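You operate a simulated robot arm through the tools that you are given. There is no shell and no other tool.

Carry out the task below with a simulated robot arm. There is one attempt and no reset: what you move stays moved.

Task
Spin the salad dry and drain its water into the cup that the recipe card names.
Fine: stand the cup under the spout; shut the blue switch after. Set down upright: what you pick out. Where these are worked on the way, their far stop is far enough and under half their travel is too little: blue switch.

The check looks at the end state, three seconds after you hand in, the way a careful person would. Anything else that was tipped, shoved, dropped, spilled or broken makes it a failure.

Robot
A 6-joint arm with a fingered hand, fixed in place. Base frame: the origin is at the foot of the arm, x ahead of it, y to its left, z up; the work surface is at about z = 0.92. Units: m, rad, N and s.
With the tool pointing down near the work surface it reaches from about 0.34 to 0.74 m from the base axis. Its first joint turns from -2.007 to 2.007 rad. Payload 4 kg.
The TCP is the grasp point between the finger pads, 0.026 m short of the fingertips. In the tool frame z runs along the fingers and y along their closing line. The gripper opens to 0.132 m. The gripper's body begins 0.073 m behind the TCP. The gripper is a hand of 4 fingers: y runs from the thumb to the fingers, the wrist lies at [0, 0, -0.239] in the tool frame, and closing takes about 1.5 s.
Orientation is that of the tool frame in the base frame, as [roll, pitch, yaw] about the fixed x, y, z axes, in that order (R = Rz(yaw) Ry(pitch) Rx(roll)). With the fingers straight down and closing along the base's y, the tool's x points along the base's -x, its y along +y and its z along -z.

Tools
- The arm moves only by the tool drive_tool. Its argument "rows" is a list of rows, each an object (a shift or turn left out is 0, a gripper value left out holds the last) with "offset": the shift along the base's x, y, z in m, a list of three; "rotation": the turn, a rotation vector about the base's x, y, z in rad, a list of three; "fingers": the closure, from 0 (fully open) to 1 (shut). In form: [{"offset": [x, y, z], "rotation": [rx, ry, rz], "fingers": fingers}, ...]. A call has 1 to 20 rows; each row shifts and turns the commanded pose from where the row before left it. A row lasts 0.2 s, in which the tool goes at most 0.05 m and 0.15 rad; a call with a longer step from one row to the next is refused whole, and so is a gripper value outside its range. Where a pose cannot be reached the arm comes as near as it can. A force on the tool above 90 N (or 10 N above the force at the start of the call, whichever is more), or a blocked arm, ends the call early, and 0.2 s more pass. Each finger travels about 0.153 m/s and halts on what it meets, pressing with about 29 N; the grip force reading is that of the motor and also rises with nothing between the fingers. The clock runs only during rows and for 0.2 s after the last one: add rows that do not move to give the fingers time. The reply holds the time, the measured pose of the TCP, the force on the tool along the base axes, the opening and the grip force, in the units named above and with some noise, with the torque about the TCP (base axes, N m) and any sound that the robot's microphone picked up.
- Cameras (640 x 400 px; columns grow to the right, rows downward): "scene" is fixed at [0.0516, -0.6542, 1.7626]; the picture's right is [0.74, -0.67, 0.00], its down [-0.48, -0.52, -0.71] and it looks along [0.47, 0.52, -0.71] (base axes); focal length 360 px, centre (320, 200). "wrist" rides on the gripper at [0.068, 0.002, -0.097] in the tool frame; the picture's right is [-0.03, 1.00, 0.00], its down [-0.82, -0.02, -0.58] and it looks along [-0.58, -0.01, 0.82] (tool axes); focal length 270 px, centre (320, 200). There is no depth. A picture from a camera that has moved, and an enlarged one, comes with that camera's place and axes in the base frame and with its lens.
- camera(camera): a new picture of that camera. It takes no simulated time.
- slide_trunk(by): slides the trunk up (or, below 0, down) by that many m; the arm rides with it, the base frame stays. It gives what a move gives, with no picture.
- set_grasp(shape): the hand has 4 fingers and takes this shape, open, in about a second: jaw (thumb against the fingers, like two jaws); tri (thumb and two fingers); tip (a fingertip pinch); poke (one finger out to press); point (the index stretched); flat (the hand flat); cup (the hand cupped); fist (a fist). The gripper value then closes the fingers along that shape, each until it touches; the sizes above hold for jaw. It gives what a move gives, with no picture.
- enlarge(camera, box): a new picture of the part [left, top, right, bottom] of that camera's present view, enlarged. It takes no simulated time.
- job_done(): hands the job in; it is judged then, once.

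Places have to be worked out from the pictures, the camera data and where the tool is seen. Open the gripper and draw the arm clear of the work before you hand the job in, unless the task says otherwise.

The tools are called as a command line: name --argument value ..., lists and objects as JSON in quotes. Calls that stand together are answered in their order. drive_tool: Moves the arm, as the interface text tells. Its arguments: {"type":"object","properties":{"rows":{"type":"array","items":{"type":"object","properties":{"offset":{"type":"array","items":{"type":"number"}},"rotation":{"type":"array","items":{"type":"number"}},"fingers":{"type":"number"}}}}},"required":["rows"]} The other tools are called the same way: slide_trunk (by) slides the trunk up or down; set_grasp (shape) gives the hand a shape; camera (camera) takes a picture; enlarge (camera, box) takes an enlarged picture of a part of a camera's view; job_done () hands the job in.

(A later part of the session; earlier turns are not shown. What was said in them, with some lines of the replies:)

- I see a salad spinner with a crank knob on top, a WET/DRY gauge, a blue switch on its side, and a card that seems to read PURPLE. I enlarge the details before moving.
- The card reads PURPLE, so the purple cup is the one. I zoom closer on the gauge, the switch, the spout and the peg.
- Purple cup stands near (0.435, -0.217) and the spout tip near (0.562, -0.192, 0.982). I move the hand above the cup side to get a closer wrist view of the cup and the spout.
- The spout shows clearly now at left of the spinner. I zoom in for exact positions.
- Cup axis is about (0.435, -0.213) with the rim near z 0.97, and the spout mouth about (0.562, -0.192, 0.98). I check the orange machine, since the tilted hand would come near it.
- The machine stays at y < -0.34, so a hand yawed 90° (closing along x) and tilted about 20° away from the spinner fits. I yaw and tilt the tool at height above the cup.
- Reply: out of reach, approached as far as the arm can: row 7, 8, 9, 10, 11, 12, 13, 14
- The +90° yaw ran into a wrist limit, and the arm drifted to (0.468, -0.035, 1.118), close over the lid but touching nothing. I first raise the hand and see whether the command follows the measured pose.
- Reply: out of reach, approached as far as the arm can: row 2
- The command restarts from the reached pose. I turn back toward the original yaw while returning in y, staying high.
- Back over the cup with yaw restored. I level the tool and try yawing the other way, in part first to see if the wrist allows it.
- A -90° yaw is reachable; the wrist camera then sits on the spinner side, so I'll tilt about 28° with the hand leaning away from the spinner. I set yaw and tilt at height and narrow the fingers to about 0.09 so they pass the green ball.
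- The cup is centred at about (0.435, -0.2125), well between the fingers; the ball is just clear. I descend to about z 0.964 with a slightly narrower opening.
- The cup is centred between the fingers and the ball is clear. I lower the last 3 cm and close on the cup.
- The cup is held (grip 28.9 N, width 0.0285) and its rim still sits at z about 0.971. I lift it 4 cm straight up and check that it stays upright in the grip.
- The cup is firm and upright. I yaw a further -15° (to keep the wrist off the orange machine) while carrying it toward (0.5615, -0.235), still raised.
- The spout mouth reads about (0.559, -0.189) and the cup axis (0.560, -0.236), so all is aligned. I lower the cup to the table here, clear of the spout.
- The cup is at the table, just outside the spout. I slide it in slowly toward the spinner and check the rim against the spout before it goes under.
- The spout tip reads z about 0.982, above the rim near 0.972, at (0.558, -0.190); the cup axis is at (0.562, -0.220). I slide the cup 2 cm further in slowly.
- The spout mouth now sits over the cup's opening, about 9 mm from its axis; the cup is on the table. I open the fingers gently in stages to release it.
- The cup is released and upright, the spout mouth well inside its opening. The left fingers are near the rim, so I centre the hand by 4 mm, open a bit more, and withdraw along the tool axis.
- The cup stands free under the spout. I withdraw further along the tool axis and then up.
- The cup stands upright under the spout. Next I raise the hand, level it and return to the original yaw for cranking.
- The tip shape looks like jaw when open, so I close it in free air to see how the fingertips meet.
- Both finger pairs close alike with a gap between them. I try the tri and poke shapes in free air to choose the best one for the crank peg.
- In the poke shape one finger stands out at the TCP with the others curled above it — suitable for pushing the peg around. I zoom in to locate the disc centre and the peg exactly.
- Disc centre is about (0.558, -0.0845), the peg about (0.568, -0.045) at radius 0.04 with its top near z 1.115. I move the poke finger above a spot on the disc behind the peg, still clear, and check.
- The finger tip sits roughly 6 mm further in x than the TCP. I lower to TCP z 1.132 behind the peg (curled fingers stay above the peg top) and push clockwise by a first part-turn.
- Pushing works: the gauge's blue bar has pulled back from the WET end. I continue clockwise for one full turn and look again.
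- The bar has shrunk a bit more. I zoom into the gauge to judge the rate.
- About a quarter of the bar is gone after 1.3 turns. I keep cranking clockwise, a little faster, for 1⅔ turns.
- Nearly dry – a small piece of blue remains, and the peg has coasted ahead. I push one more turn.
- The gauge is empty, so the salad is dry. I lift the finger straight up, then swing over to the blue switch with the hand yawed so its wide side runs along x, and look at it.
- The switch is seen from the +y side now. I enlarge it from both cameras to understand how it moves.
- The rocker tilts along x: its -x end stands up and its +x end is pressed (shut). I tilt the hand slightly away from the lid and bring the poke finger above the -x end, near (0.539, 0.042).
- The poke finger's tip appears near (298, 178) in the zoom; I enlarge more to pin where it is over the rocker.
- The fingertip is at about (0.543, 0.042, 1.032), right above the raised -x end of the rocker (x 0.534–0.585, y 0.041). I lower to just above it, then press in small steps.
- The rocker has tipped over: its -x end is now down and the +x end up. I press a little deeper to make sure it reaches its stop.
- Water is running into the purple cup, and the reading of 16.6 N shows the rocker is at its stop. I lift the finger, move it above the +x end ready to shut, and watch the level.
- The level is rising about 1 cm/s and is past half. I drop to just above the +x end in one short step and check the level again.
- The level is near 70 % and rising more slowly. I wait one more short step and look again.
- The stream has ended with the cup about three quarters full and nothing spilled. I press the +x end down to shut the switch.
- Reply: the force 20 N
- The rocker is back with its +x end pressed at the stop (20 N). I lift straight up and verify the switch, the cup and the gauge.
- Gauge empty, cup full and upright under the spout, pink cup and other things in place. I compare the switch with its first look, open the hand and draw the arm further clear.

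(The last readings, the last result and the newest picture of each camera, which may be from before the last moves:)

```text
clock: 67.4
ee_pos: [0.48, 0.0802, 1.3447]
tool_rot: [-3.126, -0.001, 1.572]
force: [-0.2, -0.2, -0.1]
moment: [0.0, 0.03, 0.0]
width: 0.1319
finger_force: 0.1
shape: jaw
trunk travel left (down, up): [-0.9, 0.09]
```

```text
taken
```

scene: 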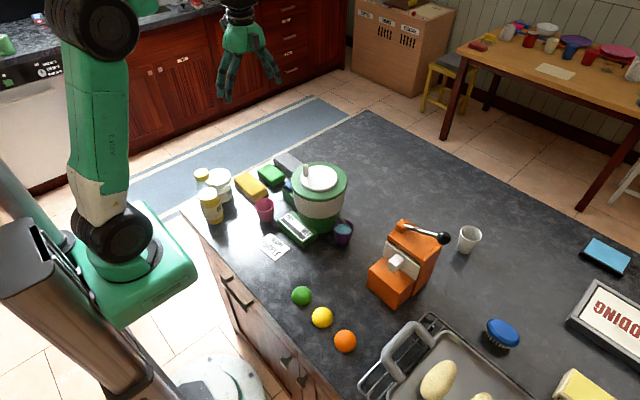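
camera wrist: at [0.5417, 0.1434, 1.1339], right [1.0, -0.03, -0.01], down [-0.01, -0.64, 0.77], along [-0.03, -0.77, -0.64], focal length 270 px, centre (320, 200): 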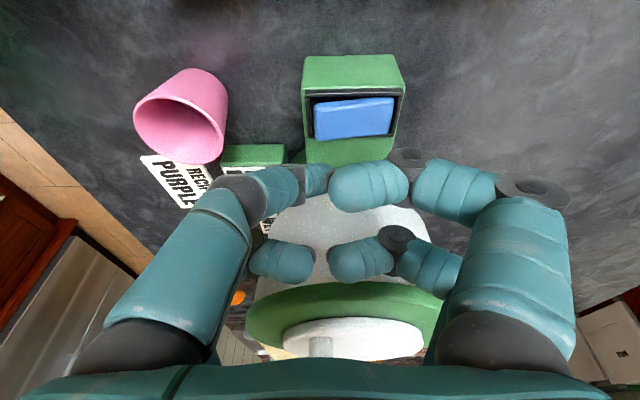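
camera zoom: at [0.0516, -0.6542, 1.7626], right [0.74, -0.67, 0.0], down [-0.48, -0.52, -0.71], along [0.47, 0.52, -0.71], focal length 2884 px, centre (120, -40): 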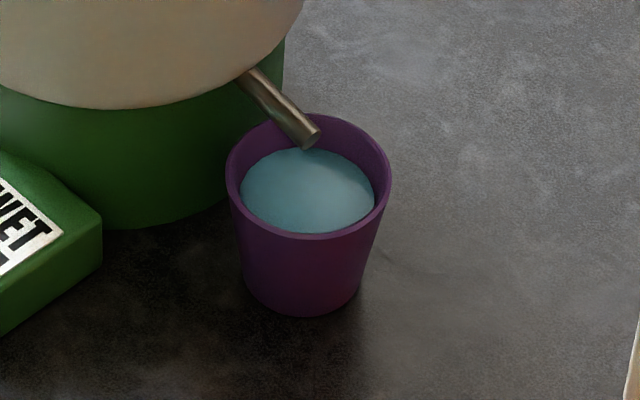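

The switch looks exactly as at the start (shut). The gauge shows dry, the purple cup holds the water upright under the spout, nothing else has moved, and the open hand is clear. I hand the job in.

job_done

```text
The job is handed in.
```

The salad is spun dry, its water is in the purple cup, and the job is handed in. The check has not reported a result yet.

- **Cup:** the recipe card reads PURPLE. I moved the purple cup under the spout and set it down upright. It is about three quarters full, and I saw no spill.
- **Spinning:** I pushed the crank peg clockwise for about four turns, until the blue bar on the WET/DRY gauge was gone.
- **Blue switch:** I pressed it to its far stop to drain. When the stream ended, I pressed it back to its other stop. It now looks as it did at the start.
- **Everything else:** the final pictures show nothing else moved. The hand is open and clear of the work.

Early on, a wrist turn past the arm's limit swung the hand close over the spinner lid. I felt and saw no contact there.
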